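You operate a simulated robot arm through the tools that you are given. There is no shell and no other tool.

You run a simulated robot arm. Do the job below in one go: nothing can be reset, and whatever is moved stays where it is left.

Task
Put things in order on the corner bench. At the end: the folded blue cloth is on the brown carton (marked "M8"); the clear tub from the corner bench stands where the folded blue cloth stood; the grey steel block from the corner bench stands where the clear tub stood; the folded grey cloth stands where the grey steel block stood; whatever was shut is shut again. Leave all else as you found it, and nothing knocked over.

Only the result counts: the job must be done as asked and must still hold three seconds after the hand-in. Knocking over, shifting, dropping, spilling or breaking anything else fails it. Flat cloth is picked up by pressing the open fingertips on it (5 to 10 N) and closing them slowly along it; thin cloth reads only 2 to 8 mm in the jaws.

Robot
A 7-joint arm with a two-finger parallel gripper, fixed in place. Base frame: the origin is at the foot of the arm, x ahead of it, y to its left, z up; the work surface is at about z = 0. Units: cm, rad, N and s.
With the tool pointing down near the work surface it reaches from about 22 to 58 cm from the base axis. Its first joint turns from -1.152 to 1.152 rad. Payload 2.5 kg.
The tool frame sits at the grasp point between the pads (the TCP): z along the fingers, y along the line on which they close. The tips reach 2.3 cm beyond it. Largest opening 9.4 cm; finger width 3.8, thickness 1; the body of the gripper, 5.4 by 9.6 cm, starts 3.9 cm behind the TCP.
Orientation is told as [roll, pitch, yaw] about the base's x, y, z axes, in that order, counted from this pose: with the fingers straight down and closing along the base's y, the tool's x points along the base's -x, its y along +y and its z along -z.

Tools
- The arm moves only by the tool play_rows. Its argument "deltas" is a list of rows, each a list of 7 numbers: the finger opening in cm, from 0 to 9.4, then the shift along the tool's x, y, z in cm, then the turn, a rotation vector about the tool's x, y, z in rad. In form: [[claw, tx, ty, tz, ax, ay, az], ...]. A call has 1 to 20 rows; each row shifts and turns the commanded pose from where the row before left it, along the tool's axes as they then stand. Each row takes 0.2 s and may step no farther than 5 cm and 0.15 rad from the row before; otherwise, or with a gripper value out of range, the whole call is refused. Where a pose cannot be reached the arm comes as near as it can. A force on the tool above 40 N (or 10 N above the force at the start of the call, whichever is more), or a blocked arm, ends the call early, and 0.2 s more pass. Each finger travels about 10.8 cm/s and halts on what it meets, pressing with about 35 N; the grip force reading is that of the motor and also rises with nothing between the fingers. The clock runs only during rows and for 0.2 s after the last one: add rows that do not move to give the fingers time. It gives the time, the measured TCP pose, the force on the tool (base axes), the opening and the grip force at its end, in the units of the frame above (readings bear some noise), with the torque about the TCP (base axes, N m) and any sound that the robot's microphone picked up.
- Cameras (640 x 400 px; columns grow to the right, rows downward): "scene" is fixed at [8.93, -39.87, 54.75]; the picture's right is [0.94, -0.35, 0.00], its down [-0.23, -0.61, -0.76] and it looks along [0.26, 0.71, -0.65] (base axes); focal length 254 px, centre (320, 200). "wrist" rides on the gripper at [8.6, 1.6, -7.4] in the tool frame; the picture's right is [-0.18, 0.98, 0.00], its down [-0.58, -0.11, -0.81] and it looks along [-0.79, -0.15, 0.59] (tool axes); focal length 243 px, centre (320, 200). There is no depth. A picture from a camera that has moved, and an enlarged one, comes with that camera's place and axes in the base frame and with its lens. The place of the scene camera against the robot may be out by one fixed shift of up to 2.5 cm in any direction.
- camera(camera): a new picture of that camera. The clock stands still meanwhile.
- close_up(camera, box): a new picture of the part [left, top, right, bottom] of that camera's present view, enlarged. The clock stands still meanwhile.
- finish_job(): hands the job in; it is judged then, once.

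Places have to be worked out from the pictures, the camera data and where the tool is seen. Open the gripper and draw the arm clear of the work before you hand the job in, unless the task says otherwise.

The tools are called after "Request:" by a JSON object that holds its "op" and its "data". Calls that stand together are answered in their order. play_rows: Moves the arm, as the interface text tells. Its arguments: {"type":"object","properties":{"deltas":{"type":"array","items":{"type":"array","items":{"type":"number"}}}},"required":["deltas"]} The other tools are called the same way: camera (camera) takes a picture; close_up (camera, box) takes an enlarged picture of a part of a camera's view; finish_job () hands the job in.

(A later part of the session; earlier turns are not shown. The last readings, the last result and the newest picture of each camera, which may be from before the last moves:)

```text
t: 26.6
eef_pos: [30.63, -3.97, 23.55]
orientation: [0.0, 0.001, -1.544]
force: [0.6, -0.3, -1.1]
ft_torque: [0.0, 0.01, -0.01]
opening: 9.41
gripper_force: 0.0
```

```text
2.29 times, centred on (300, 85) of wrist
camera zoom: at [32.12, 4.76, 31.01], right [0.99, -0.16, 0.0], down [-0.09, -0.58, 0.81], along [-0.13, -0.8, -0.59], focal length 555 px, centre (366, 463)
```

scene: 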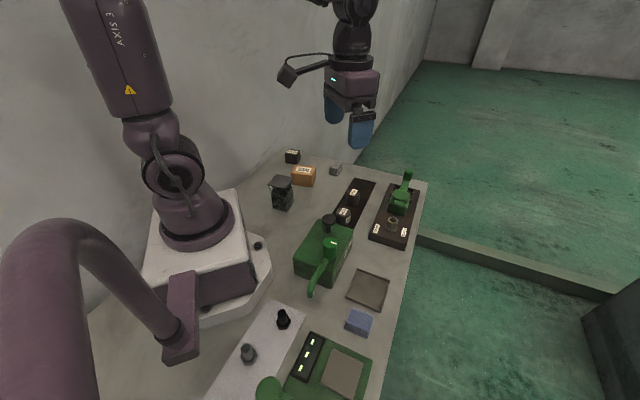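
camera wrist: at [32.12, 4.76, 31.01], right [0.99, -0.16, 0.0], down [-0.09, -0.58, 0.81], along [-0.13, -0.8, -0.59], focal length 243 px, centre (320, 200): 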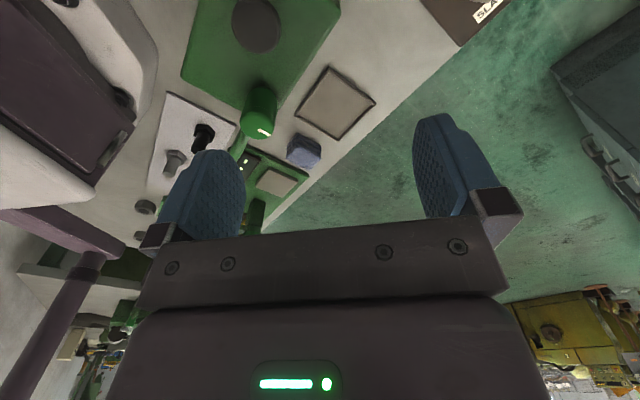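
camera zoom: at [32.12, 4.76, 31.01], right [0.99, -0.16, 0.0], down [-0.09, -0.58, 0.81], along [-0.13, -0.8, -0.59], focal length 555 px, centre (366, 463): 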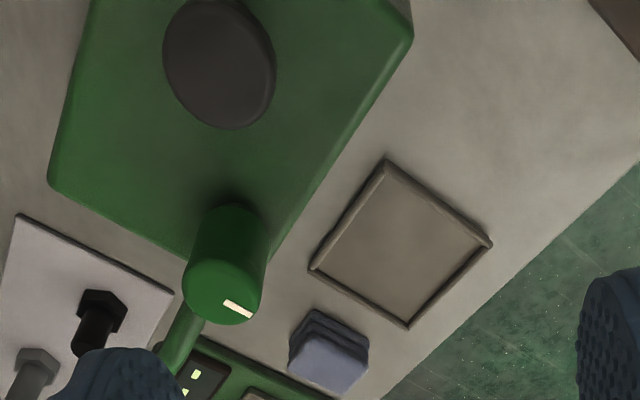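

The tray is empty too. Before deciding, I want a close look at the dark M10 box with the round disc from its +x/-y side, along with the grey cloth; I'll travel there and turn the camera to +y.

Request:
{"op": "play_rows", "data": {"deltas": [[9.4, 0, 0, -4, 0, 0, 0], [9.4, 0, 0, -4, 0, 0, 0], [9.4, 4.2, 1.6, 0, 0, 0, 0], [9.4, 4.2, 1.6, 0, 0, 0, 0], [9.4, 4.2, 1.6, 0, 0, 0, 0], [9.4, 4.2, 1.6, 0, 0, 0, 0], [9.4, 4.2, 1.6, 0, 0, 0, 0], [9.4, 4.2, 1.6, 0, 0, 0, 0], [9.4, 4.2, 1.0, 0, 0, 0, 0], [9.4, 0, 0, 0, 0, 0, -0.15], [9.4, 0, 0, 0, 0, 0, -0.15], [9.4, 0, 0, 0, 0, 0, -0.15], [9.4, 0, 0, 0, 0, 0, -0.15], [9.4, 0, 0, 0, 0, 0, -0.15], [9.4, 0, 0, 0, 0, 0, -0.15], [9.4, 0, 0, 0, 0, 0, -0.15], [9.4, 0, 0, 0, 0, 0, -0.15], [9.4, 0, 0, 0, 0, 0, -0.15], [9.4, 0, 0, 0, 0, 0, 0]]}}

Request:
{"op": "play_rows", "data": {"deltas": [[9.4, 0, 0, 0, 0, 0, -0.15], [9.4, 0, 0, 0, 0, 0, -0.15], [9.4, 0, 0, 0, 0, 0, -0.15], [9.4, 0, 0, 0, 0, 0, -0.15], [9.4, 0, 0, 0, 0, 0, -0.15], [9.4, 0, 0, 0, 0, 0, -0.15], [9.4, 0, 0, 0, 0, 0, -0.15], [9.4, 0, 0, 0, 0, 0, -0.15], [9.4, 0, 0, 0, 0, 0, -0.15], [9.4, 0, 0, 0, 0, 0, -0.15], [9.4, 0, 0, 0, 0, 0, -0.15], [9.4, 0, 0, 0, 0, 0, -0.15], [9.4, 0, 0, 0, 0, 0, -0.15], [9.4, 0, 0, 0, 0, 0, 0]]}}

Request:
{"op": "camera", "data": {"camera": "wrist"}}

```text
t: 30.6
eef_pos: [40.74, 25.85, 31.47]
orientation: [-0.002, 0.0, -0.193]
force: [-0.7, -0.1, 0.2]
ft_torque: [0.01, -0.02, 0.01]
opening: 9.38
gripper_force: 0.1
```

```text
t: 33.6
eef_pos: [40.59, 25.7, 31.39]
orientation: [0.001, 0.0, 1.757]
force: [0.6, -0.9, 0.3]
ft_torque: [-0.02, 0.0, -0.02]
opening: 9.4
gripper_force: 0.0
```

```text
taken
camera wrist: at [40.67, 16.99, 38.99], right [-1.0, 0.0, 0.0], down [0.0, 0.59, 0.81], along [0.0, 0.81, -0.59], focal length 243 px, centre (320, 200)
```

wrist: 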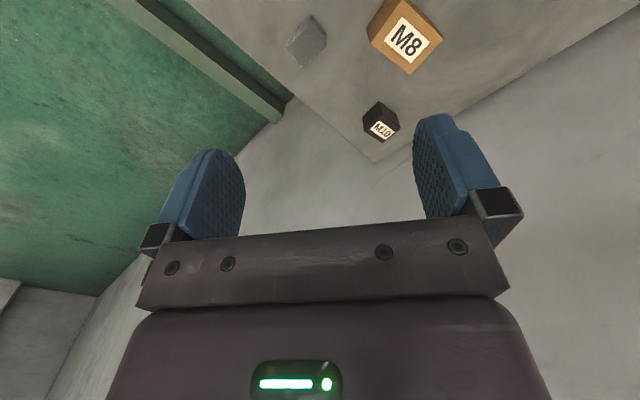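

I'll enlarge the M10 box and the grey cloth in this view.

Request:
{"op": "close_up", "data": {"camera": "wrist", "box": [340, 80, 430, 160]}}

Request:
{"op": "close_up", "data": {"camera": "wrist", "box": [260, 0, 460, 120]}}

```text
5.00 times, centred on (385, 120) of wrist
camera zoom: at [40.67, 16.99, 38.99], right [-1.0, 0.0, 0.0], down [0.0, 0.59, 0.81], along [0.0, 0.81, -0.59], focal length 1213 px, centre (-5, 600)
```

zoom: 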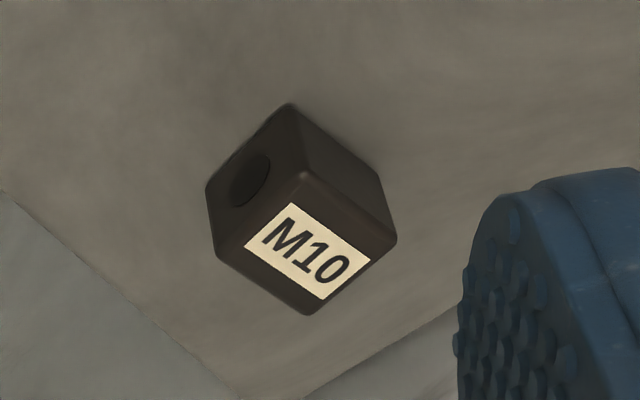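

```text
3.20 times, centred on (360, 60) of wrist
camera zoom: at [40.67, 16.99, 38.99], right [-1.0, 0.0, 0.0], down [0.0, 0.59, 0.81], along [0.0, 0.81, -0.59], focal length 776 px, centre (192, 648)
```

zoom: 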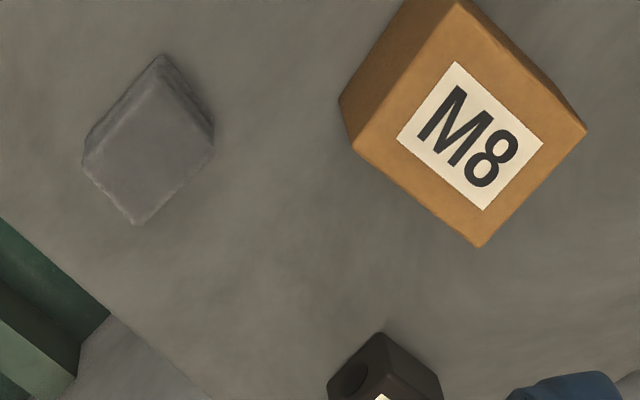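

The M10 box is a dark box with a round plug or hole. I'll check the oil dispenser's sides and the clamp base for seams or a lid with strong enlargements from the scene camera.

Request:
{"op": "close_up", "data": {"camera": "scene", "box": [288, 240, 348, 300]}}

Request:
{"op": "close_up", "data": {"camera": "scene", "box": [290, 205, 350, 255]}}

Request:
{"op": "close_up", "data": {"camera": "scene", "box": [140, 190, 280, 320]}}

Request:
{"op": "close_up", "data": {"camera": "scene", "box": [325, 160, 345, 178]}}

Request:
{"op": "close_up", "data": {"camera": "scene", "box": [340, 300, 380, 340]}}

```text
6.67 times, centred on (318, 270) of scene
camera zoom: at [8.93, -39.87, 54.75], right [0.94, -0.35, 0.0], down [-0.23, -0.61, -0.76], along [0.26, 0.71, -0.65], focal length 1696 px, centre (333, -267)
```

zoom: 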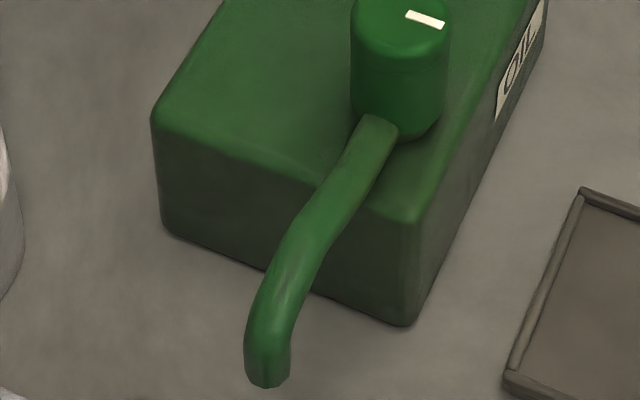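

```text
8.00 times, centred on (320, 230) of scene
camera zoom: at [8.93, -39.87, 54.75], right [0.94, -0.35, 0.0], down [-0.23, -0.61, -0.76], along [0.26, 0.71, -0.65], focal length 2035 px, centre (320, -40)
```

zoom: 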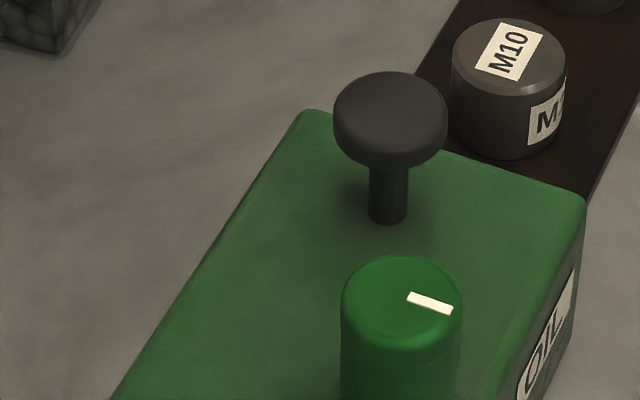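

```text
3.08 times, centred on (210, 255) of scene
camera zoom: at [8.93, -39.87, 54.75], right [0.94, -0.35, 0.0], down [-0.23, -0.61, -0.76], along [0.26, 0.71, -0.65], focal length 782 px, centre (658, 31)
```

zoom: 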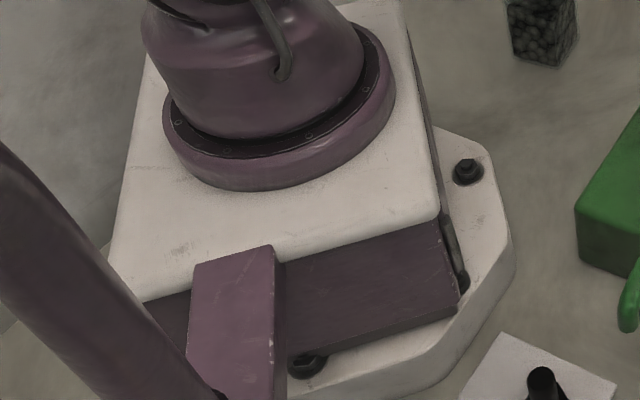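

```text
16.00 times, centred on (335, 169) of scene
camera zoom: at [8.93, -39.87, 54.75], right [0.94, -0.35, 0.0], down [-0.23, -0.61, -0.76], along [0.26, 0.71, -0.65], focal length 4069 px, centre (80, 696)
```

zoom: 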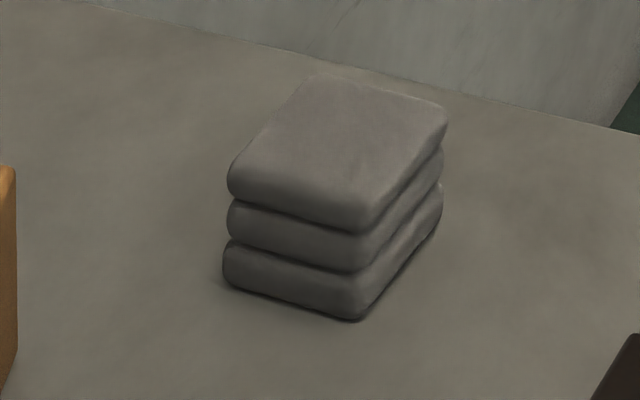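

```text
10.00 times, centred on (360, 320) of scene
camera zoom: at [8.93, -39.87, 54.75], right [0.94, -0.35, 0.0], down [-0.23, -0.61, -0.76], along [0.26, 0.71, -0.65], focal length 2543 px, centre (-80, -1000)
```

zoom: 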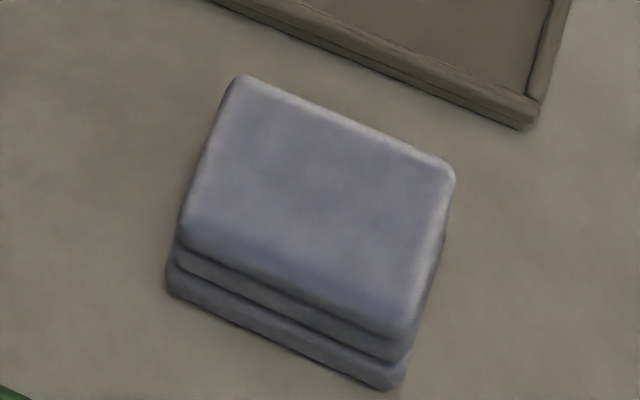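

The cloths look like firm folded stacks. Now I'd like to look into the clear tub itself from the +y side; I'll turn the camera back to face -y and come down near it.

Request:
{"op": "play_rows", "data": {"deltas": [[9.4, 0, 0, 0, 0, 0, 0.15], [9.4, 0, 0, 0, 0, 0, 0.15], [9.4, 0, 0, 0, 0, 0, 0.15], [9.4, 0, 0, 0, 0, 0, 0.15], [9.4, 0, 0, 0, 0, 0, 0.15], [9.4, 0, 0, 0, 0, 0, 0.15], [9.4, 0, 0, 0, 0, 0, 0.15], [9.4, 0, 0, 0, 0, 0, 0.15], [9.4, 0, 0, 0, 0, 0, 0.15], [9.4, 0, 0, 0, 0, 0, 0.15], [9.4, 0, 0, 0, 0, 0, 0.15], [9.4, 0, 0, 0, 0, 0, 0.1], [9.4, 3, 0.7, 1, 0, 0, 0], [9.4, 4, 0.7, 1, 0, 0, 0], [9.4, 4, 0.7, 1, 0, 0, 0], [9.4, 4, 0.7, 1, 0, 0, 0], [9.4, 4, 0.7, 1, 0, 0, 0], [9.4, 0, 0, 0, 0, 0, 0]]}}

Request:
{"op": "camera", "data": {"camera": "wrist"}}

```text
t: 37.4
eef_pos: [21.24, 28.94, 26.46]
orientation: [0.0, 0.0, 0.003]
force: [-0.7, 1.0, 0.3]
ft_torque: [-0.01, 0.02, 0.0]
opening: 9.41
gripper_force: 0.0
```

```text
taken
camera wrist: at [12.67, 30.72, 33.95], right [0.18, 0.98, 0.0], down [0.58, -0.11, 0.81], along [0.79, -0.15, -0.59], focal length 243 px, centre (320, 200)
```

wrist: 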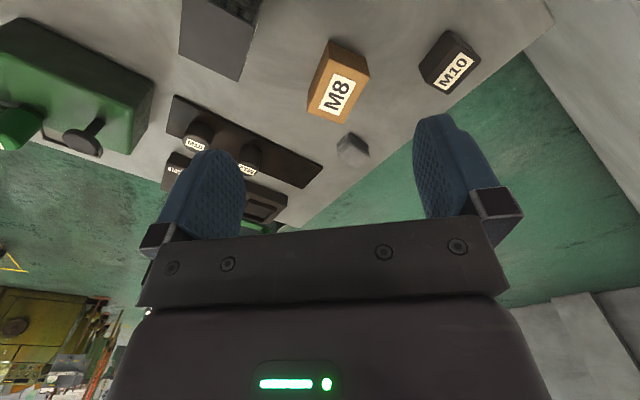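

Now I'll turn to yaw about -1.5 and descend to look at the tub from its labelled side.

Request:
{"op": "play_rows", "data": {"deltas": [[9.4, 0, 0, 0, 0, 0, 0.15], [9.4, 0, 0, 0, 0, 0, 0.15], [9.4, 0, 0, 0, 0, 0, 0.15], [9.4, 0, 0, 0, 0, 0, 0.15], [9.4, 0, 0, 0, 0, 0, 0.15], [9.4, 0, 0, 0, 0, 0, 0.15], [9.4, 0, 0, 0, 0, 0, 0.15], [9.4, 0, 0, 0, 0, 0, 0.15], [9.4, 0, 0, 0, 0, 0, 0.15], [9.4, 0, 0, 0, 0, 0, 0.15], [9.4, 0, -2, 3, 0, 0, 0], [9.4, 2, 0, 3, 0, 0, 0], [9.4, 0, 0, 3, 0, 0, 0], [9.4, 0, 0, 0, 0, 0, 0]]}}

Request:
{"op": "camera", "data": {"camera": "wrist"}}

Request:
{"op": "close_up", "data": {"camera": "wrist", "box": [180, 0, 420, 150]}}

```text
t: 40.4
eef_pos: [19.41, 31.08, 17.42]
orientation: [0.0, 0.0, -1.496]
force: [-1.1, -0.4, 0.5]
ft_torque: [0.02, -0.01, 0.01]
opening: 9.41
gripper_force: 0.0
```

```text
taken
camera wrist: at [20.53, 39.75, 24.94], right [0.99, -0.11, 0.0], down [-0.06, -0.59, 0.81], along [-0.09, -0.8, -0.59], focal length 243 px, centre (320, 200)
```

wrist: 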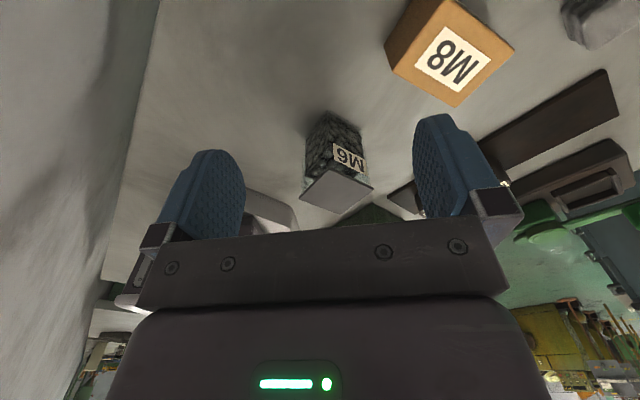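

```text
2.67 times, centred on (300, 75) of wrist
camera zoom: at [20.53, 39.75, 24.94], right [0.99, -0.11, 0.0], down [-0.06, -0.59, 0.81], along [-0.09, -0.8, -0.59], focal length 647 px, centre (373, 533)
```

zoom: 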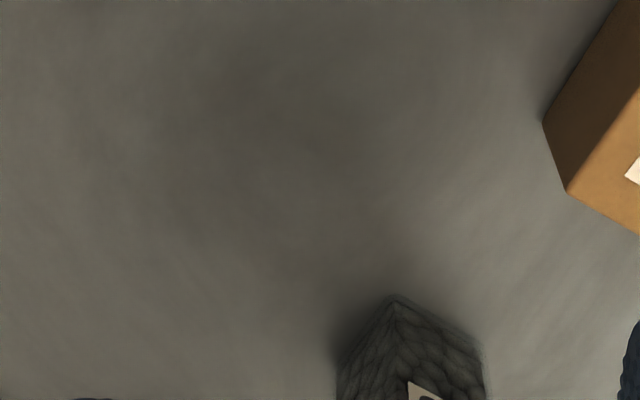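

Request:
{"op": "close_up", "data": {"camera": "wrist", "box": [280, 90, 400, 220]}}

Request:
{"op": "close_up", "data": {"camera": "wrist", "box": [370, 0, 530, 110]}}

Request:
{"op": "close_up", "data": {"camera": "wrist", "box": [480, 60, 640, 240]}}

```text
3.08 times, centred on (340, 155) of wrist
camera zoom: at [20.53, 39.75, 24.94], right [0.99, -0.11, 0.0], down [-0.06, -0.59, 0.81], along [-0.09, -0.8, -0.59], focal length 746 px, centre (258, 338)
```

zoom: 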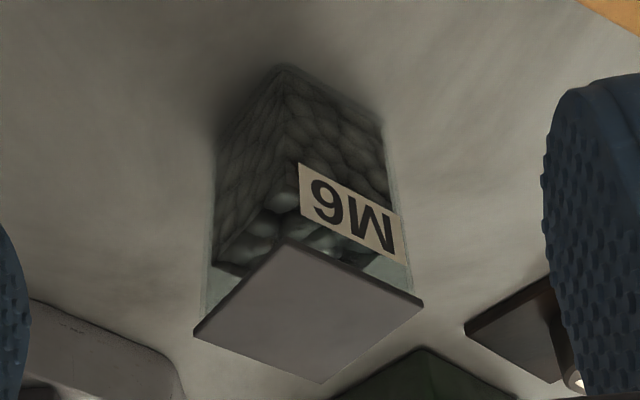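

```text
3.64 times, centred on (450, 55) of wrist
camera zoom: at [20.53, 39.75, 24.94], right [0.99, -0.11, 0.0], down [-0.06, -0.59, 0.81], along [-0.09, -0.8, -0.59], focal length 882 px, centre (-153, 727)
```

zoom: 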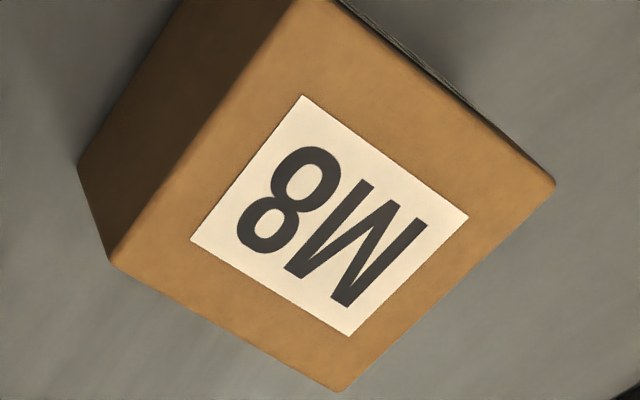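

```text
2.22 times, centred on (560, 150) of wrist
camera zoom: at [20.53, 39.75, 24.94], right [0.99, -0.11, 0.0], down [-0.06, -0.59, 0.81], along [-0.09, -0.8, -0.59], focal length 539 px, centre (-213, 311)
```

zoom: 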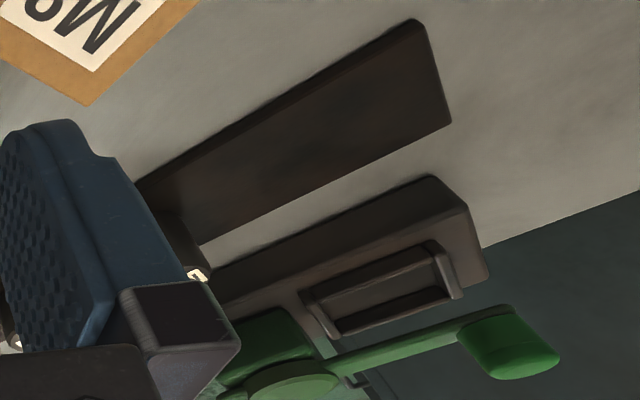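

There's a thin, lined dark strip along one edge of the M8 carton, possibly an open or lidded side. I'll enlarge it strongly.

Request:
{"op": "close_up", "data": {"camera": "wrist", "box": [455, 0, 535, 60]}}

Request:
{"op": "close_up", "data": {"camera": "scene", "box": [285, 158, 325, 192]}}

Request:
{"op": "close_up", "data": {"camera": "wrist", "box": [530, 0, 640, 60]}}

```text
6.67 times, centred on (495, 30) of wrist
camera zoom: at [20.53, 39.75, 24.94], right [0.99, -0.11, 0.0], down [-0.06, -0.59, 0.81], along [-0.09, -0.8, -0.59], focal length 1618 px, centre (-847, 1333)
```

zoom: 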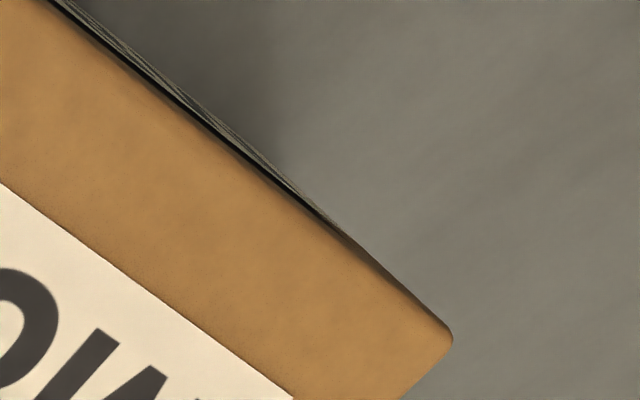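

```text
11.76 times, centred on (305, 175) of scene
camera zoom: at [8.93, -39.87, 54.75], right [0.94, -0.35, 0.0], down [-0.23, -0.61, -0.76], along [0.26, 0.71, -0.65], focal length 2992 px, centre (496, 494)
```

zoom: 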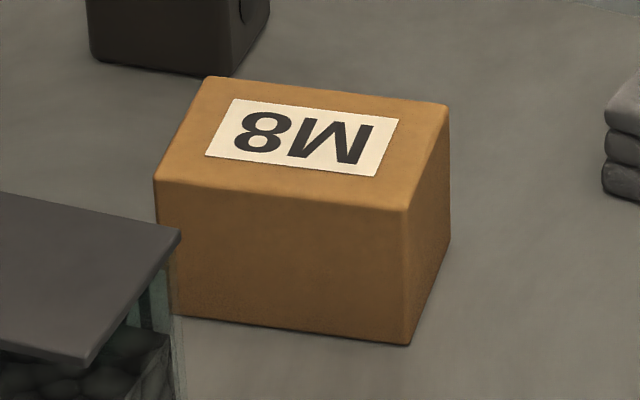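

```text
5.82 times, centred on (585, 30) of wrist
camera zoom: at [20.53, 39.75, 24.94], right [0.99, -0.11, 0.0], down [-0.06, -0.59, 0.81], along [-0.09, -0.8, -0.59], focal length 1412 px, centre (-1222, 1189)
```

zoom: 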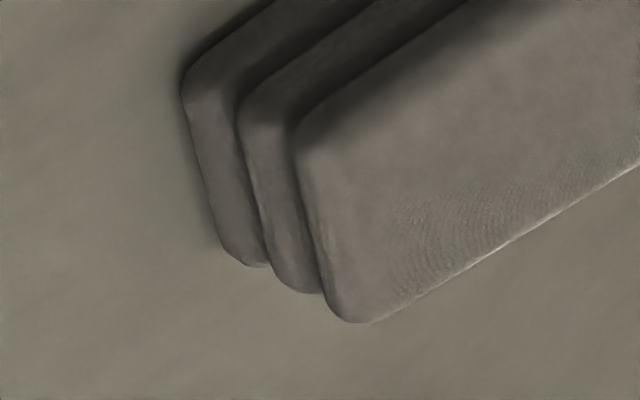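

The +y face of the M8 carton (centre judged about (29.8, 29.8), long axis ~ -32°) shows something dark and greenish-grey edge-on. I'll move the camera round to look at that hidden face.

Request:
{"op": "play_rows", "data": {"deltas": [[9.4, 1.3, 3.5, -2, 0, 0, 0], [9.4, 1.3, 4.4, -1, 0, 0, 0], [9.4, 1.3, 4.4, 0, 0, 0, 0], [9.4, 0, 1, 0, 0, 0, 0.15], [9.4, 0, 0, 0, 0, 0, 0.15], [9.4, 0, 0, 0, 0, 0, 0.15], [9.4, 0, 0, 0, 0, 0, 0]]}}

Request:
{"op": "camera", "data": {"camera": "wrist"}}

Request:
{"op": "close_up", "data": {"camera": "wrist", "box": [200, 0, 440, 150]}}

```text
t: 42.0
eef_pos: [32.24, 35.76, 20.43]
orientation: [0.001, 0.001, -1.949]
force: [0.4, 0.4, 0.3]
ft_torque: [0.01, 0.0, 0.0]
opening: 9.39
gripper_force: 0.1
```

```text
taken
camera wrist: at [37.18, 43.26, 27.95], right [0.85, -0.53, 0.0], down [-0.31, -0.5, 0.81], along [-0.43, -0.68, -0.59], focal length 243 px, centre (320, 200)
```

wrist: 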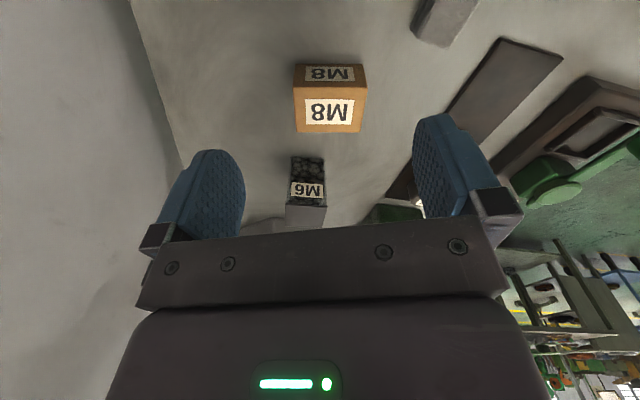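

```text
2.67 times, centred on (320, 75) of wrist
camera zoom: at [37.18, 43.26, 27.95], right [0.85, -0.53, 0.0], down [-0.31, -0.5, 0.81], along [-0.43, -0.68, -0.59], focal length 647 px, centre (320, 533)
```

zoom: 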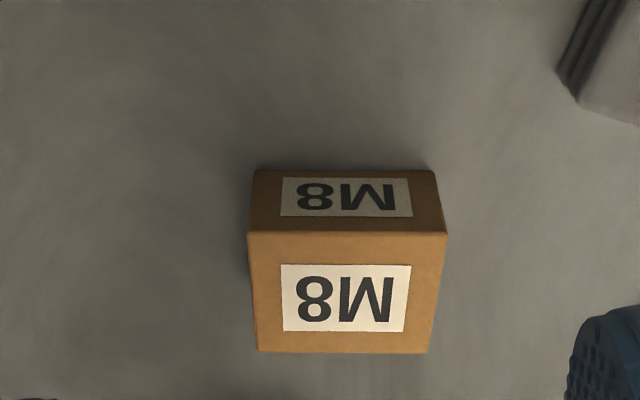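

That strip was only a second "M8" label on the carton's side. I'll enlarge the tub and the surroundings from here as well.

Request:
{"op": "close_up", "data": {"camera": "wrist", "box": [265, 140, 345, 240]}}

Request:
{"op": "close_up", "data": {"camera": "wrist", "box": [400, 0, 640, 160]}}

Request:
{"op": "close_up", "data": {"camera": "wrist", "box": [340, 150, 640, 360]}}

```text
4.00 times, centred on (305, 190) of wrist
camera zoom: at [37.18, 43.26, 27.95], right [0.85, -0.53, 0.0], down [-0.31, -0.5, 0.81], along [-0.43, -0.68, -0.59], focal length 970 px, centre (380, 240)
```

zoom: 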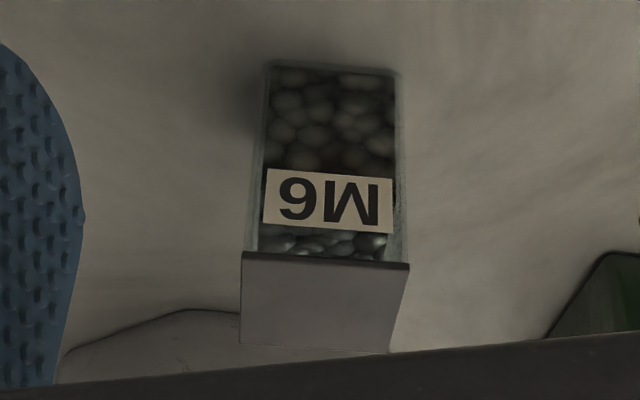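

```text
2.50 times, centred on (520, 80) of wrist
camera zoom: at [37.18, 43.26, 27.95], right [0.85, -0.53, 0.0], down [-0.31, -0.5, 0.81], along [-0.43, -0.68, -0.59], focal length 606 px, centre (-180, 500)
```

zoom: 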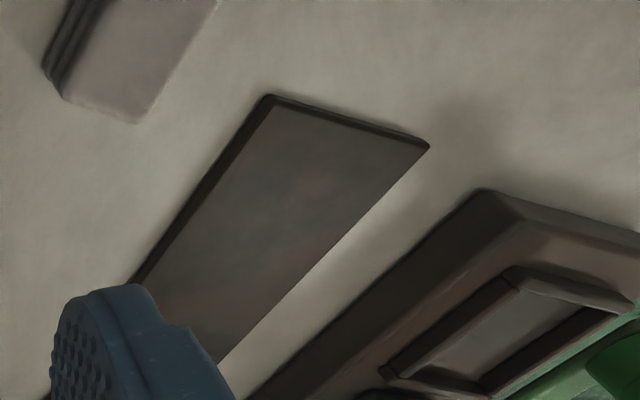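

```text
1.90 times, centred on (490, 255) of wrist
camera zoom: at [37.18, 43.26, 27.95], right [0.85, -0.53, 0.0], down [-0.31, -0.5, 0.81], along [-0.43, -0.68, -0.59], focal length 462 px, centre (-4, 95)
```

zoom: 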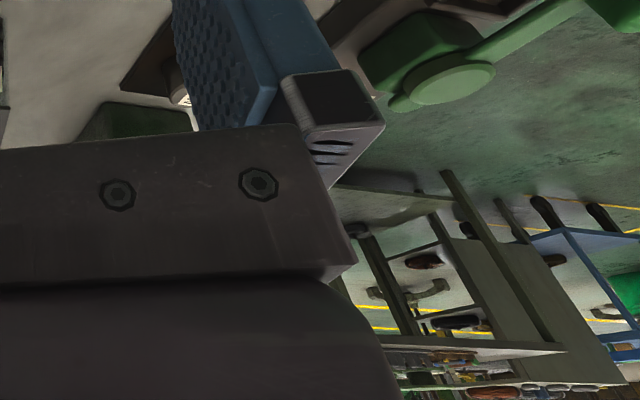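

So no opening there, just labels on two sides. The M6/M8/M10 containers and canisters are all clear now. I'll start with the parts of the job that are certain: first the blue cloth. I'll fly over it at a safe height, hand turned to the bench's direction (about -33°), and measure it.

Request:
{"op": "play_rows", "data": {"deltas": [[9.4, 0, 0, -4, 0, 0, -0.15], [9.4, 0, 0, -4, 0, 0, -0.15], [9.4, 0, 0, -2, 0, 0, -0.15], [9.4, 0, 0, 0, 0, 0, -0.15], [9.4, 0, 0, 0, 0, 0, -0.15], [9.4, 0, 0, 0, 0, 0, -0.15], [9.4, 0, 0, 0, 0, 0, -0.15], [9.4, 0, 0, 0, 0, 0, -0.15], [9.4, 0, 0, 0, 0, 0, -0.15], [9.4, 0, 0, 0, 0, 0, 0]]}}

Request:
{"op": "play_rows", "data": {"deltas": [[9.4, -2.34, -3.85, 0, 0, 0, 0], [9.4, -2.34, -3.85, 0, 0, 0, 0], [9.4, -2.34, -3.85, 0, 0, 0, 0], [9.4, -2.34, -3.85, 0, 0, 0, 0], [9.4, -2.34, -3.85, 0, 0, 0, 0], [9.4, -2.34, -3.85, 0, 0, 0, 0], [9.4, -2.34, -3.85, 0, 0, 0, 0], [9.4, -2.34, -3.85, 0, 0, 0, 0], [9.4, -1.55, -4.03, 0, 0, 0, 0], [9.4, -1.55, -4.03, 0, 0, 0, 0], [9.4, -1.55, -4.03, 0, 0, 0, 0], [9.4, -1.55, -4.03, 0, 0, 0, 0], [9.4, -1.55, -4.03, 3, 0, 0, 0], [9.4, 0, 0, 4, 0, 0, 0], [9.4, 0, 0, 4, 0, 0, 0], [9.4, 0, 0, 0, 0, 0, 0]]}}

Request:
{"op": "camera", "data": {"camera": "wrist"}}

Request:
{"op": "camera", "data": {"camera": "scene"}}

```text
t: 44.2
eef_pos: [32.44, 35.94, 30.4]
orientation: [0.001, 0.001, -0.593]
force: [0.1, -0.6, 0.8]
ft_torque: [-0.01, 0.01, -0.02]
opening: 9.42
gripper_force: 0.1
```

```text
refused: row 13 steps farther than a row can; nothing moved
```

```text
taken
camera wrist: at [26.31, 42.16, 37.96], right [0.7, 0.71, 0.0], down [0.42, -0.42, 0.81], along [0.57, -0.57, -0.59], focal length 243 px, centre (320, 200)
```

wrist: 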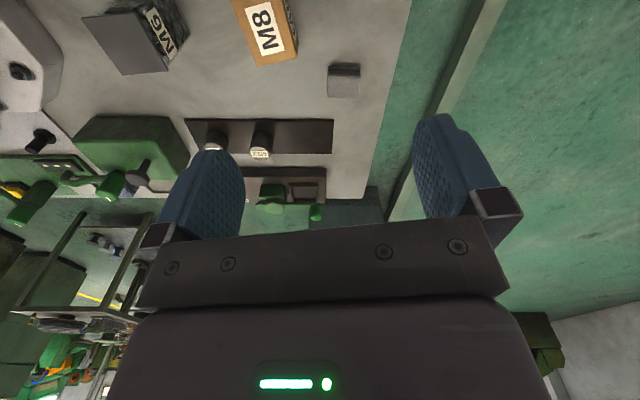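

```text
taken
```

scene: 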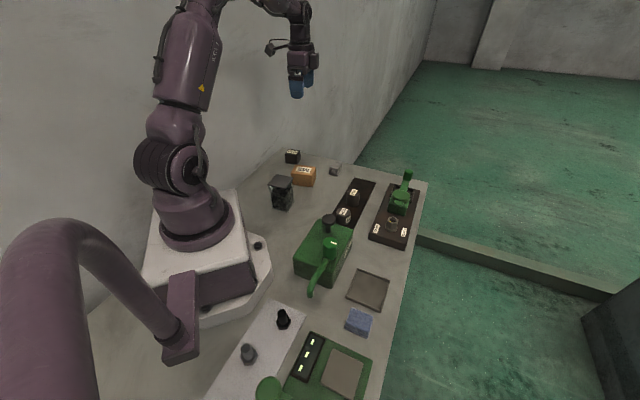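

The second call was refused (one row too long), so nothing moved. Seen from here the bench lines up with the picture at yaw -0.6. I'll resend the flight with shorter steps.

Request:
{"op": "play_rows", "data": {"deltas": [[9.4, -2.34, -3.85, 0, 0, 0, 0], [9.4, -2.34, -3.85, 0, 0, 0, 0], [9.4, -2.34, -3.85, 0, 0, 0, 0], [9.4, -2.34, -3.85, 0, 0, 0, 0], [9.4, -2.34, -3.85, 0, 0, 0, 0], [9.4, -2.34, -3.85, 0, 0, 0, 0], [9.4, -2.34, -3.85, 0, 0, 0, 0], [9.4, -2.34, -3.85, 0, 0, 0, 0], [9.4, -1.55, -4.03, 0, 0, 0, 0], [9.4, -1.55, -4.03, 0, 0, 0, 0], [9.4, -1.55, -4.03, 0, 0, 0, 0], [9.4, -1.55, -4.03, 0, 0, 0, 0], [9.4, -1.55, -4.03, 0, 0, 0, 0], [9.4, 0, 0, 4, 0, 0, 0], [9.4, 0, 0, 4, 0, 0, 0], [9.4, 0, 0, 4, 0, 0, 0], [9.4, 0, 0, 0, 0, 0, 0]]}}

Request:
{"op": "camera", "data": {"camera": "wrist"}}

Request:
{"op": "close_up", "data": {"camera": "wrist", "box": [220, 0, 440, 140]}}

```text
t: 47.8
eef_pos: [25.67, -21.12, 18.56]
orientation: [0.0, 0.0, -0.596]
force: [0.0, 0.3, -0.4]
ft_torque: [0.03, 0.04, -0.02]
opening: 9.4
gripper_force: 0.1
```

```text
taken
camera wrist: at [19.55, -14.9, 25.96], right [0.7, 0.71, 0.0], down [0.42, -0.42, 0.81], along [0.57, -0.57, -0.59], focal length 243 px, centre (320, 200)
```

wrist: 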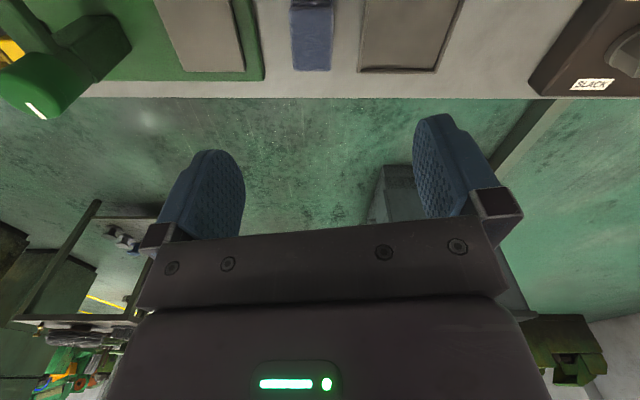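

```text
2.86 times, centred on (330, 70) of wrist
camera zoom: at [19.55, -14.9, 25.96], right [0.7, 0.71, 0.0], down [0.42, -0.42, 0.81], along [0.57, -0.57, -0.59], focal length 693 px, centre (291, 571)
```

zoom: 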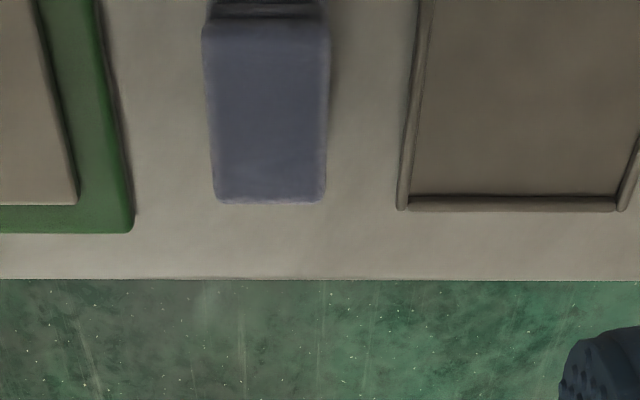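

The blue cloth measures about 4.8 × 3.7 × 2.3 cm, centred at about (25.3, -21.65), its short side along the direction (0.7, 0.71), so the hand should be at yaw -0.785. There's about 2.6 cm gap to the scale and tray on either side, so I'll narrow the fingers to 5.8 and come down partway to check.

Request:
{"op": "play_rows", "data": {"deltas": [[8.0, 0, 0, 0, 0, 0, 0.095], [6.5, 0, 0, 0, 0, 0, 0.094], [5.8, -0.1, -0.64, 2, 0, 0, 0], [5.8, 0, 0, 3, 0, 0, 0], [5.8, 0, 0, 3, 0, 0, 0], [5.8, 0, 0, 2, 0, 0, 0], [5.8, 0, 0, 0, 0, 0, 0]]}}

Request:
{"op": "camera", "data": {"camera": "wrist"}}

Request:
{"op": "close_up", "data": {"camera": "scene", "box": [300, 260, 420, 380]}}

```text
t: 49.4
eef_pos: [25.46, -21.47, 8.35]
orientation: [0.0, 0.001, -0.787]
force: [0.1, 0.3, -0.3]
ft_torque: [0.01, 0.01, 0.0]
opening: 5.78
gripper_force: 0.0
```

```text
taken
camera wrist: at [20.62, -14.25, 15.86], right [0.82, 0.57, 0.0], down [0.33, -0.49, 0.81], along [0.46, -0.67, -0.59], focal length 243 px, centre (320, 200)
```

wrist: 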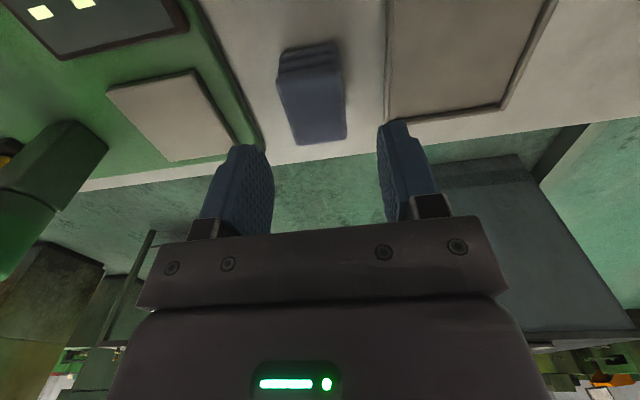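

```text
3.33 times, centred on (360, 320) of scene
camera zoom: at [8.93, -39.87, 54.75], right [0.94, -0.35, 0.0], down [-0.23, -0.61, -0.76], along [0.26, 0.71, -0.65], focal length 848 px, centre (187, -200)
```

zoom: 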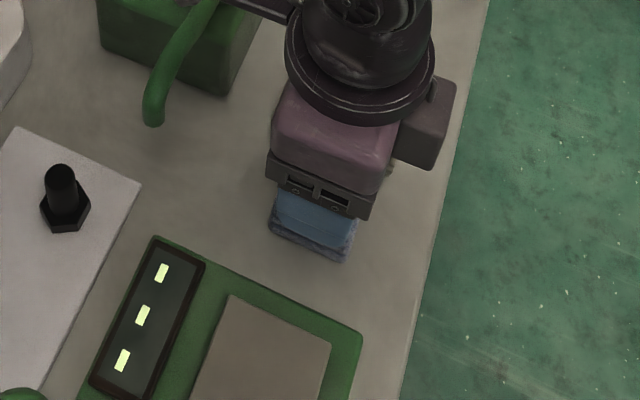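

Checked: cloth centre about (25.5, -21.8), short side still matches the hand's closing line, with 0.7–0.9 cm spare outside each finger. I'll nudge 0.4 cm outward and go down so the tips sit about 0.5 cm above the bench.

Request:
{"op": "play_rows", "data": {"deltas": [[5.8, -0.4, -0.15, 1.5, 0, 0, 0], [5.8, 0, 0, 1.5, 0, 0, 0], [5.8, 0, 0, 1.2, 0, 0, 0], [5.8, 0, 0, 0.8, 0, 0, 0], [5.8, 0, 0, 0.4, 0, 0, 0], [5.8, 0, 0, 0, 0, 0, 0]]}}

Request:
{"op": "camera", "data": {"camera": "wrist"}}

Request:
{"op": "close_up", "data": {"camera": "scene", "box": [320, 280, 400, 360]}}

```text
t: 50.8
eef_pos: [25.53, -22.06, 3.11]
orientation: [0.0, 0.002, -0.785]
force: [0.5, -1.7, 10.6]
ft_torque: [0.96, 0.68, 0.12]
opening: 5.84
gripper_force: 0.1
```

```text
taken
camera wrist: at [20.65, -14.76, 10.51], right [0.82, 0.57, 0.0], down [0.33, -0.49, 0.81], along [0.46, -0.67, -0.59], focal length 243 px, centre (320, 200)
```

wrist: 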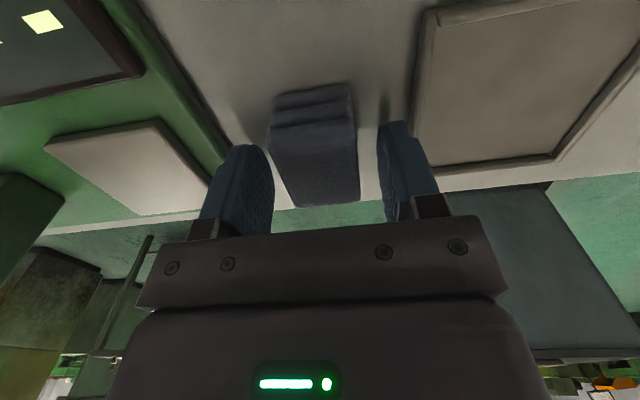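

```text
5.00 times, centred on (360, 320) of scene
camera zoom: at [8.93, -39.87, 54.75], right [0.94, -0.35, 0.0], down [-0.23, -0.61, -0.76], along [0.26, 0.71, -0.65], focal length 1272 px, centre (120, -400)
```

zoom: 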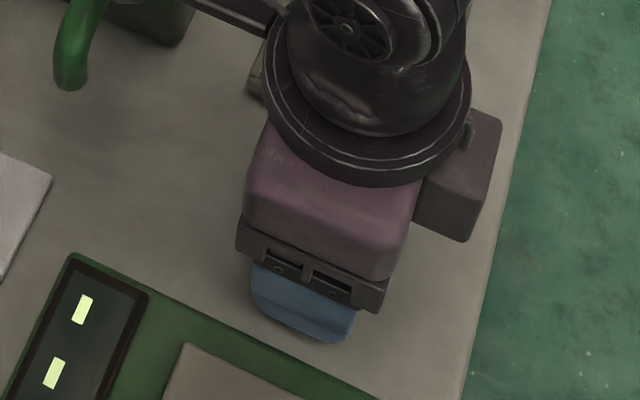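

The force reads 10.6 N with a torque that points to contact at about (19, -13) — that's the camera housing touching the oil spout, not the fingers. I'll go straight back up at once and check that the spout hasn't moved.

Request:
{"op": "play_rows", "data": {"deltas": [[5.8, 0, 0, -2.5, 0, 0, 0], [5.8, 0, 0, -4, 0, 0, 0], [5.8, 0, 0, -4, 0, 0, 0], [5.8, 0, 0, 0, 0, 0, 0]]}}

Request:
{"op": "close_up", "data": {"camera": "scene", "box": [280, 200, 400, 310]}}

Request:
{"op": "camera", "data": {"camera": "wrist"}}

```text
t: 51.8
eef_pos: [25.05, -22.0, 13.71]
orientation: [0.0, 0.001, -0.785]
force: [-0.3, -1.0, 0.2]
ft_torque: [0.0, 0.02, 0.0]
opening: 5.79
gripper_force: 0.0
```

```text
3.64 times, centred on (340, 255) of scene
camera zoom: at [8.93, -39.87, 54.75], right [0.94, -0.35, 0.0], down [-0.23, -0.61, -0.76], along [0.26, 0.71, -0.65], focal length 925 px, centre (247, 0)
```

zoom: 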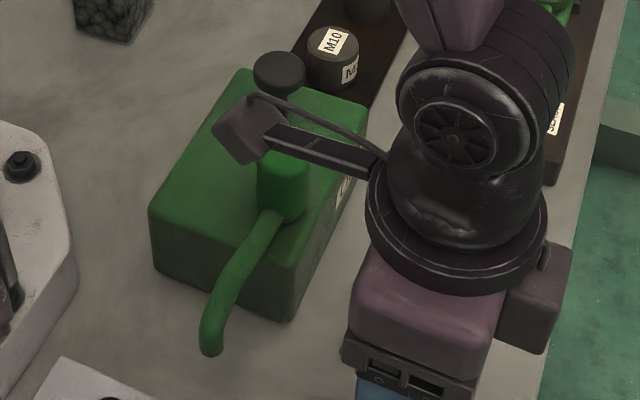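

```text
taken
camera wrist: at [20.46, -14.72, 21.15], right [0.82, 0.57, 0.0], down [0.33, -0.49, 0.81], along [0.46, -0.66, -0.59], focal length 243 px, centre (320, 200)
```

wrist: 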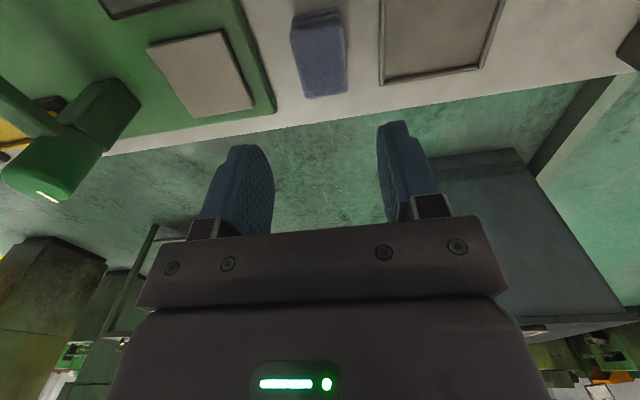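

The spout looks unmoved. I'll use another grip: turn the hand to yaw ≈ -2.36 so the camera hangs over the empty tray instead, and grip the cloth along its longer side (4.8 cm).

Request:
{"op": "play_rows", "data": {"deltas": [[5.8, 0, 0, -1, 0, 0, 0.143], [6.4, 0, 0, -1, 0, 0, 0.143], [7.0, 0, 0, 0, 0, 0, 0.143], [7.0, 0, 0, 0, 0, 0, 0.143], [7.0, 0, 0, 0, 0, 0, 0.143], [7.0, 0, 0, 0, 0, 0, 0.143], [7.0, 0, 0, 0, 0, 0, 0.143], [7.0, 0, 0, 0, 0, 0, 0.143], [7.0, 0, 0, 0, 0, 0, 0.143], [7.0, 0, 0, 0, 0, 0, 0.143], [7.0, 0, 0, 0, 0, 0, 0.143], [7.0, 0, 0, 0, 0, 0, 0]]}}

Request:
{"op": "camera", "data": {"camera": "wrist"}}

Request:
{"op": "camera", "data": {"camera": "scene"}}

```text
t: 54.4
eef_pos: [25.51, -22.06, 15.67]
orientation: [-0.001, -0.001, -2.36]
force: [-0.4, 0.4, 0.0]
ft_torque: [0.03, 0.03, -0.02]
opening: 7.02
gripper_force: 0.0
```

```text
taken
camera wrist: at [32.92, -17.06, 23.07], right [0.56, -0.83, 0.0], down [-0.49, -0.33, 0.81], along [-0.67, -0.45, -0.59], focal length 243 px, centre (320, 200)
```

wrist: 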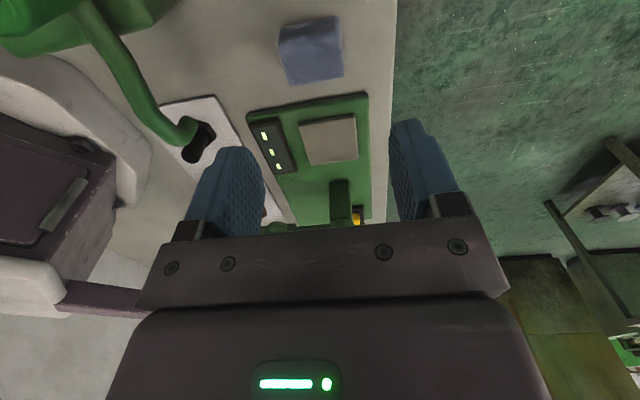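

```text
taken
```

scene: 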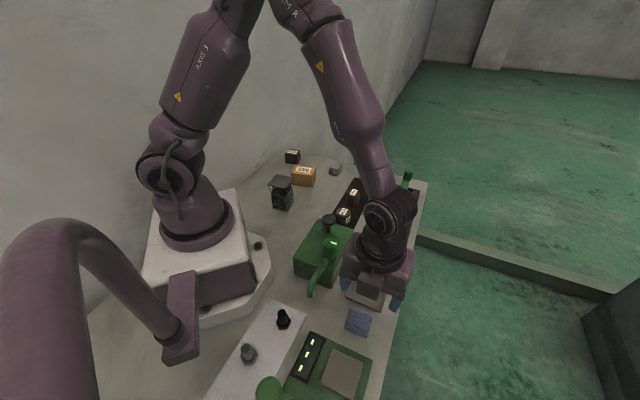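

Yaw -2.36 works and the camera now hangs over the tray. I'll enlarge the cloth for a precise fix.

Request:
{"op": "close_up", "data": {"camera": "wrist", "box": [240, 0, 400, 110]}}

Request:
{"op": "close_up", "data": {"camera": "wrist", "box": [0, 0, 280, 180]}}

```text
3.64 times, centred on (320, 55) of wrist
camera zoom: at [32.92, -17.06, 23.07], right [0.56, -0.83, 0.0], down [-0.49, -0.33, 0.81], along [-0.67, -0.45, -0.59], focal length 882 px, centre (320, 727)
```

zoom: 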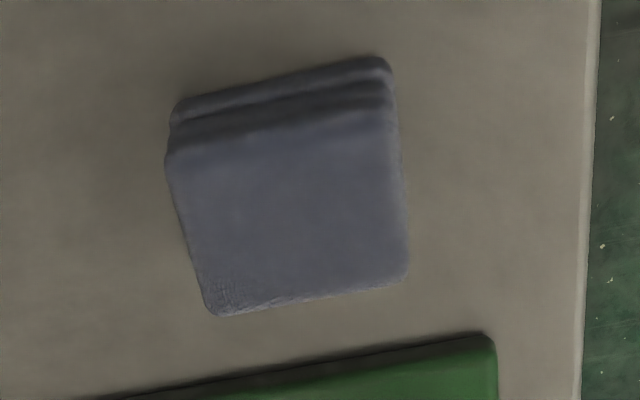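

```text
2.22 times, centred on (140, 90) of wrist
camera zoom: at [32.92, -17.06, 23.07], right [0.56, -0.83, 0.0], down [-0.49, -0.33, 0.81], along [-0.67, -0.45, -0.59], focal length 539 px, centre (720, 444)
```

zoom: 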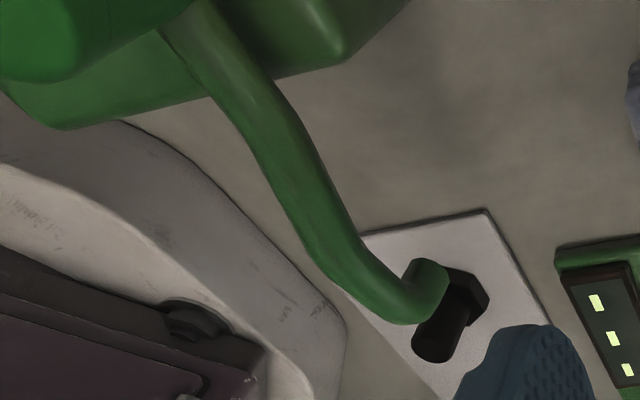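

The stack is about 2.9 cm high, 4.65 × 3.45, centred at about (25.25, -21.55). I'll shift 0.5 cm along the closing line and go down in steps, watching the force.

Request:
{"op": "play_rows", "data": {"deltas": [[7.0, 0.15, -0.5, 3, 0, 0, 0], [7.0, 0, 0, 4, 0, 0, 0], [7.0, 0, 0, 2.5, 0, 0, 0], [7.0, 0, 0, 0, 0, 0, 0]]}}

Request:
{"op": "camera", "data": {"camera": "wrist"}}

Request:
{"op": "close_up", "data": {"camera": "scene", "box": [300, 240, 420, 360]}}

```text
t: 55.4
eef_pos: [25.2, -21.54, 6.21]
orientation: [0.0, 0.0, -2.359]
force: [0.6, -0.1, 0.6]
ft_torque: [-0.01, 0.01, 0.0]
opening: 7.0
gripper_force: 0.0
```

```text
taken
camera wrist: at [32.59, -16.53, 13.57], right [0.56, -0.83, 0.0], down [-0.49, -0.33, 0.81], along [-0.67, -0.45, -0.59], focal length 243 px, centre (320, 200)
```

wrist: 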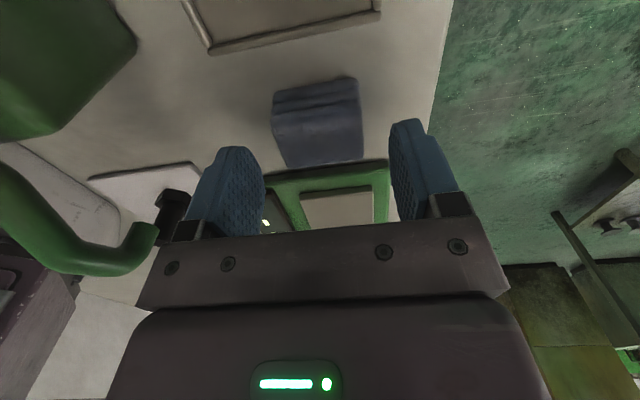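

```text
3.33 times, centred on (360, 300) of scene
camera zoom: at [8.93, -39.87, 54.75], right [0.94, -0.35, 0.0], down [-0.23, -0.61, -0.76], along [0.26, 0.71, -0.65], focal length 848 px, centre (187, -133)
```

zoom: 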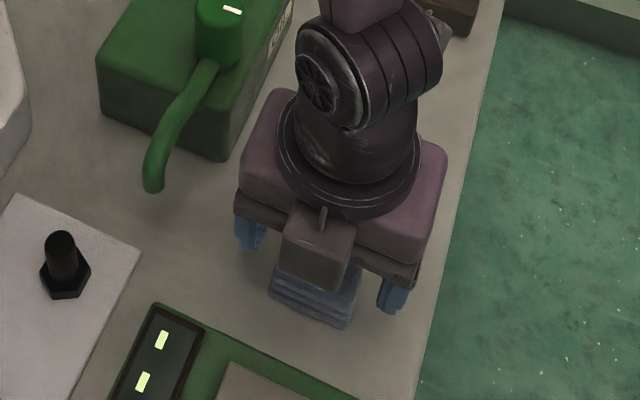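

The fingers straddle the cloth well. Down the last 3.2 cm, watching the force.

Request:
{"op": "play_rows", "data": {"deltas": [[7.0, 0, 0, 1.5, 0, 0, 0], [7.0, 0, 0, 1.0, 0, 0, 0], [7.0, 0, 0, 0.7, 0, 0, 0], [7.0, 0, 0, 0, 0, 0, 0]]}}

```text
t: 56.4
eef_pos: [25.12, -21.48, 2.83]
orientation: [-0.001, 0.001, -2.358]
force: [-0.3, 0.1, -0.4]
ft_torque: [0.04, -0.04, -0.01]
opening: 6.99
gripper_force: 0.0
```

No contact; the tips are about half a centimetre above the bench. Now I close slowly along the cloth's length.

Request:
{"op": "play_rows", "data": {"deltas": [[6.0, 0, 0, 0, 0, 0, 0], [5.5, 0, 0, 0, 0, 0, 0], [5.1, 0, 0, 0, 0, 0, 0], [4.8, 0, 0, 0, 0, 0, 0], [4.5, 0, 0, 0, 0, 0, 0], [4.2, 0, 0, 0, 0, 0, 0], [3.9, 0, 0, 0, 0, 0, 0], [3.9, 0, 0, 0, 0, 0, 0]]}}

Request:
{"op": "camera", "data": {"camera": "wrist"}}

```text
t: 58.2
eef_pos: [25.25, -21.52, 2.9]
orientation: [-0.001, -0.002, -2.358]
force: [0.1, 0.2, -0.1]
ft_torque: [-0.01, 0.0, 0.02]
opening: 4.88
gripper_force: 35.4
```

```text
taken
camera wrist: at [32.66, -16.49, 10.42], right [0.56, -0.83, 0.0], down [-0.49, -0.33, 0.81], along [-0.67, -0.45, -0.59], focal length 243 px, centre (320, 200)
```

wrist: 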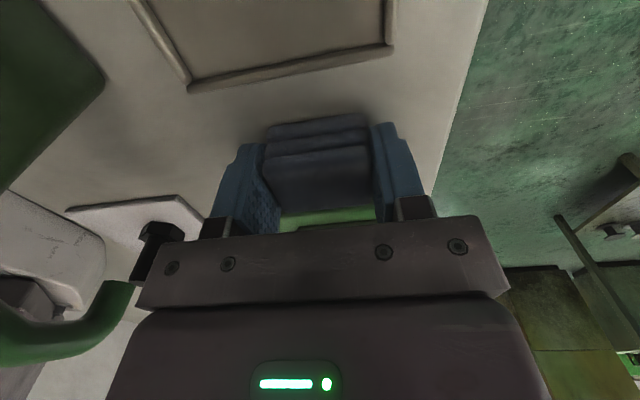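

The cloth is held at 4.88 cm, at TCP (25.25, -21.52) — I note that as its place. Now I lift straight up.

Request:
{"op": "play_rows", "data": {"deltas": [[3.9, 0, 0, -1, 0, 0, 0], [3.9, 0, 0, -2, 0, 0, 0], [3.9, 0, 0, -3, 0, 0, 0], [3.9, 0, 0, -4, 0, 0, 0], [3.9, 0, 0, -4, 0, 0, 0], [3.9, 0, 0, -4, 0, 0, 0], [3.9, 0, 0, 0, 0, 0, 0]]}}

Request:
{"op": "camera", "data": {"camera": "wrist"}}

Request:
{"op": "camera", "data": {"camera": "scene"}}

```text
t: 59.8
eef_pos: [25.02, -21.52, 20.94]
orientation: [0.0, 0.001, -2.357]
force: [0.5, -0.4, -0.3]
ft_torque: [0.02, 0.02, 0.03]
opening: 4.89
gripper_force: 35.3
```

```text
taken
camera wrist: at [32.46, -16.54, 28.4], right [0.56, -0.83, 0.0], down [-0.49, -0.33, 0.81], along [-0.67, -0.45, -0.59], focal length 243 px, centre (320, 200)
```

wrist: 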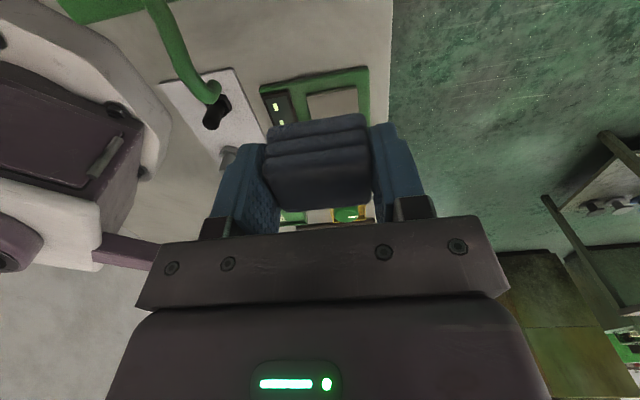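

```text
taken
```

scene: 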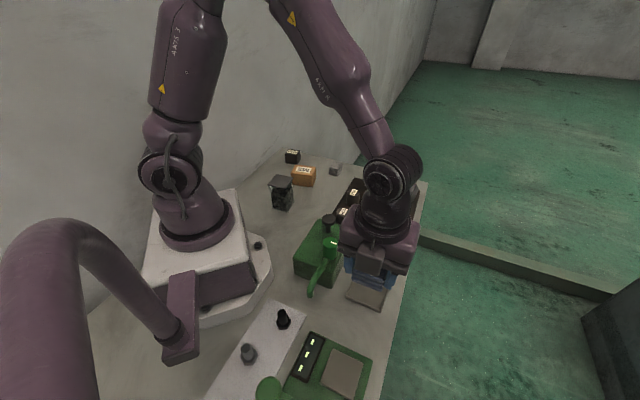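

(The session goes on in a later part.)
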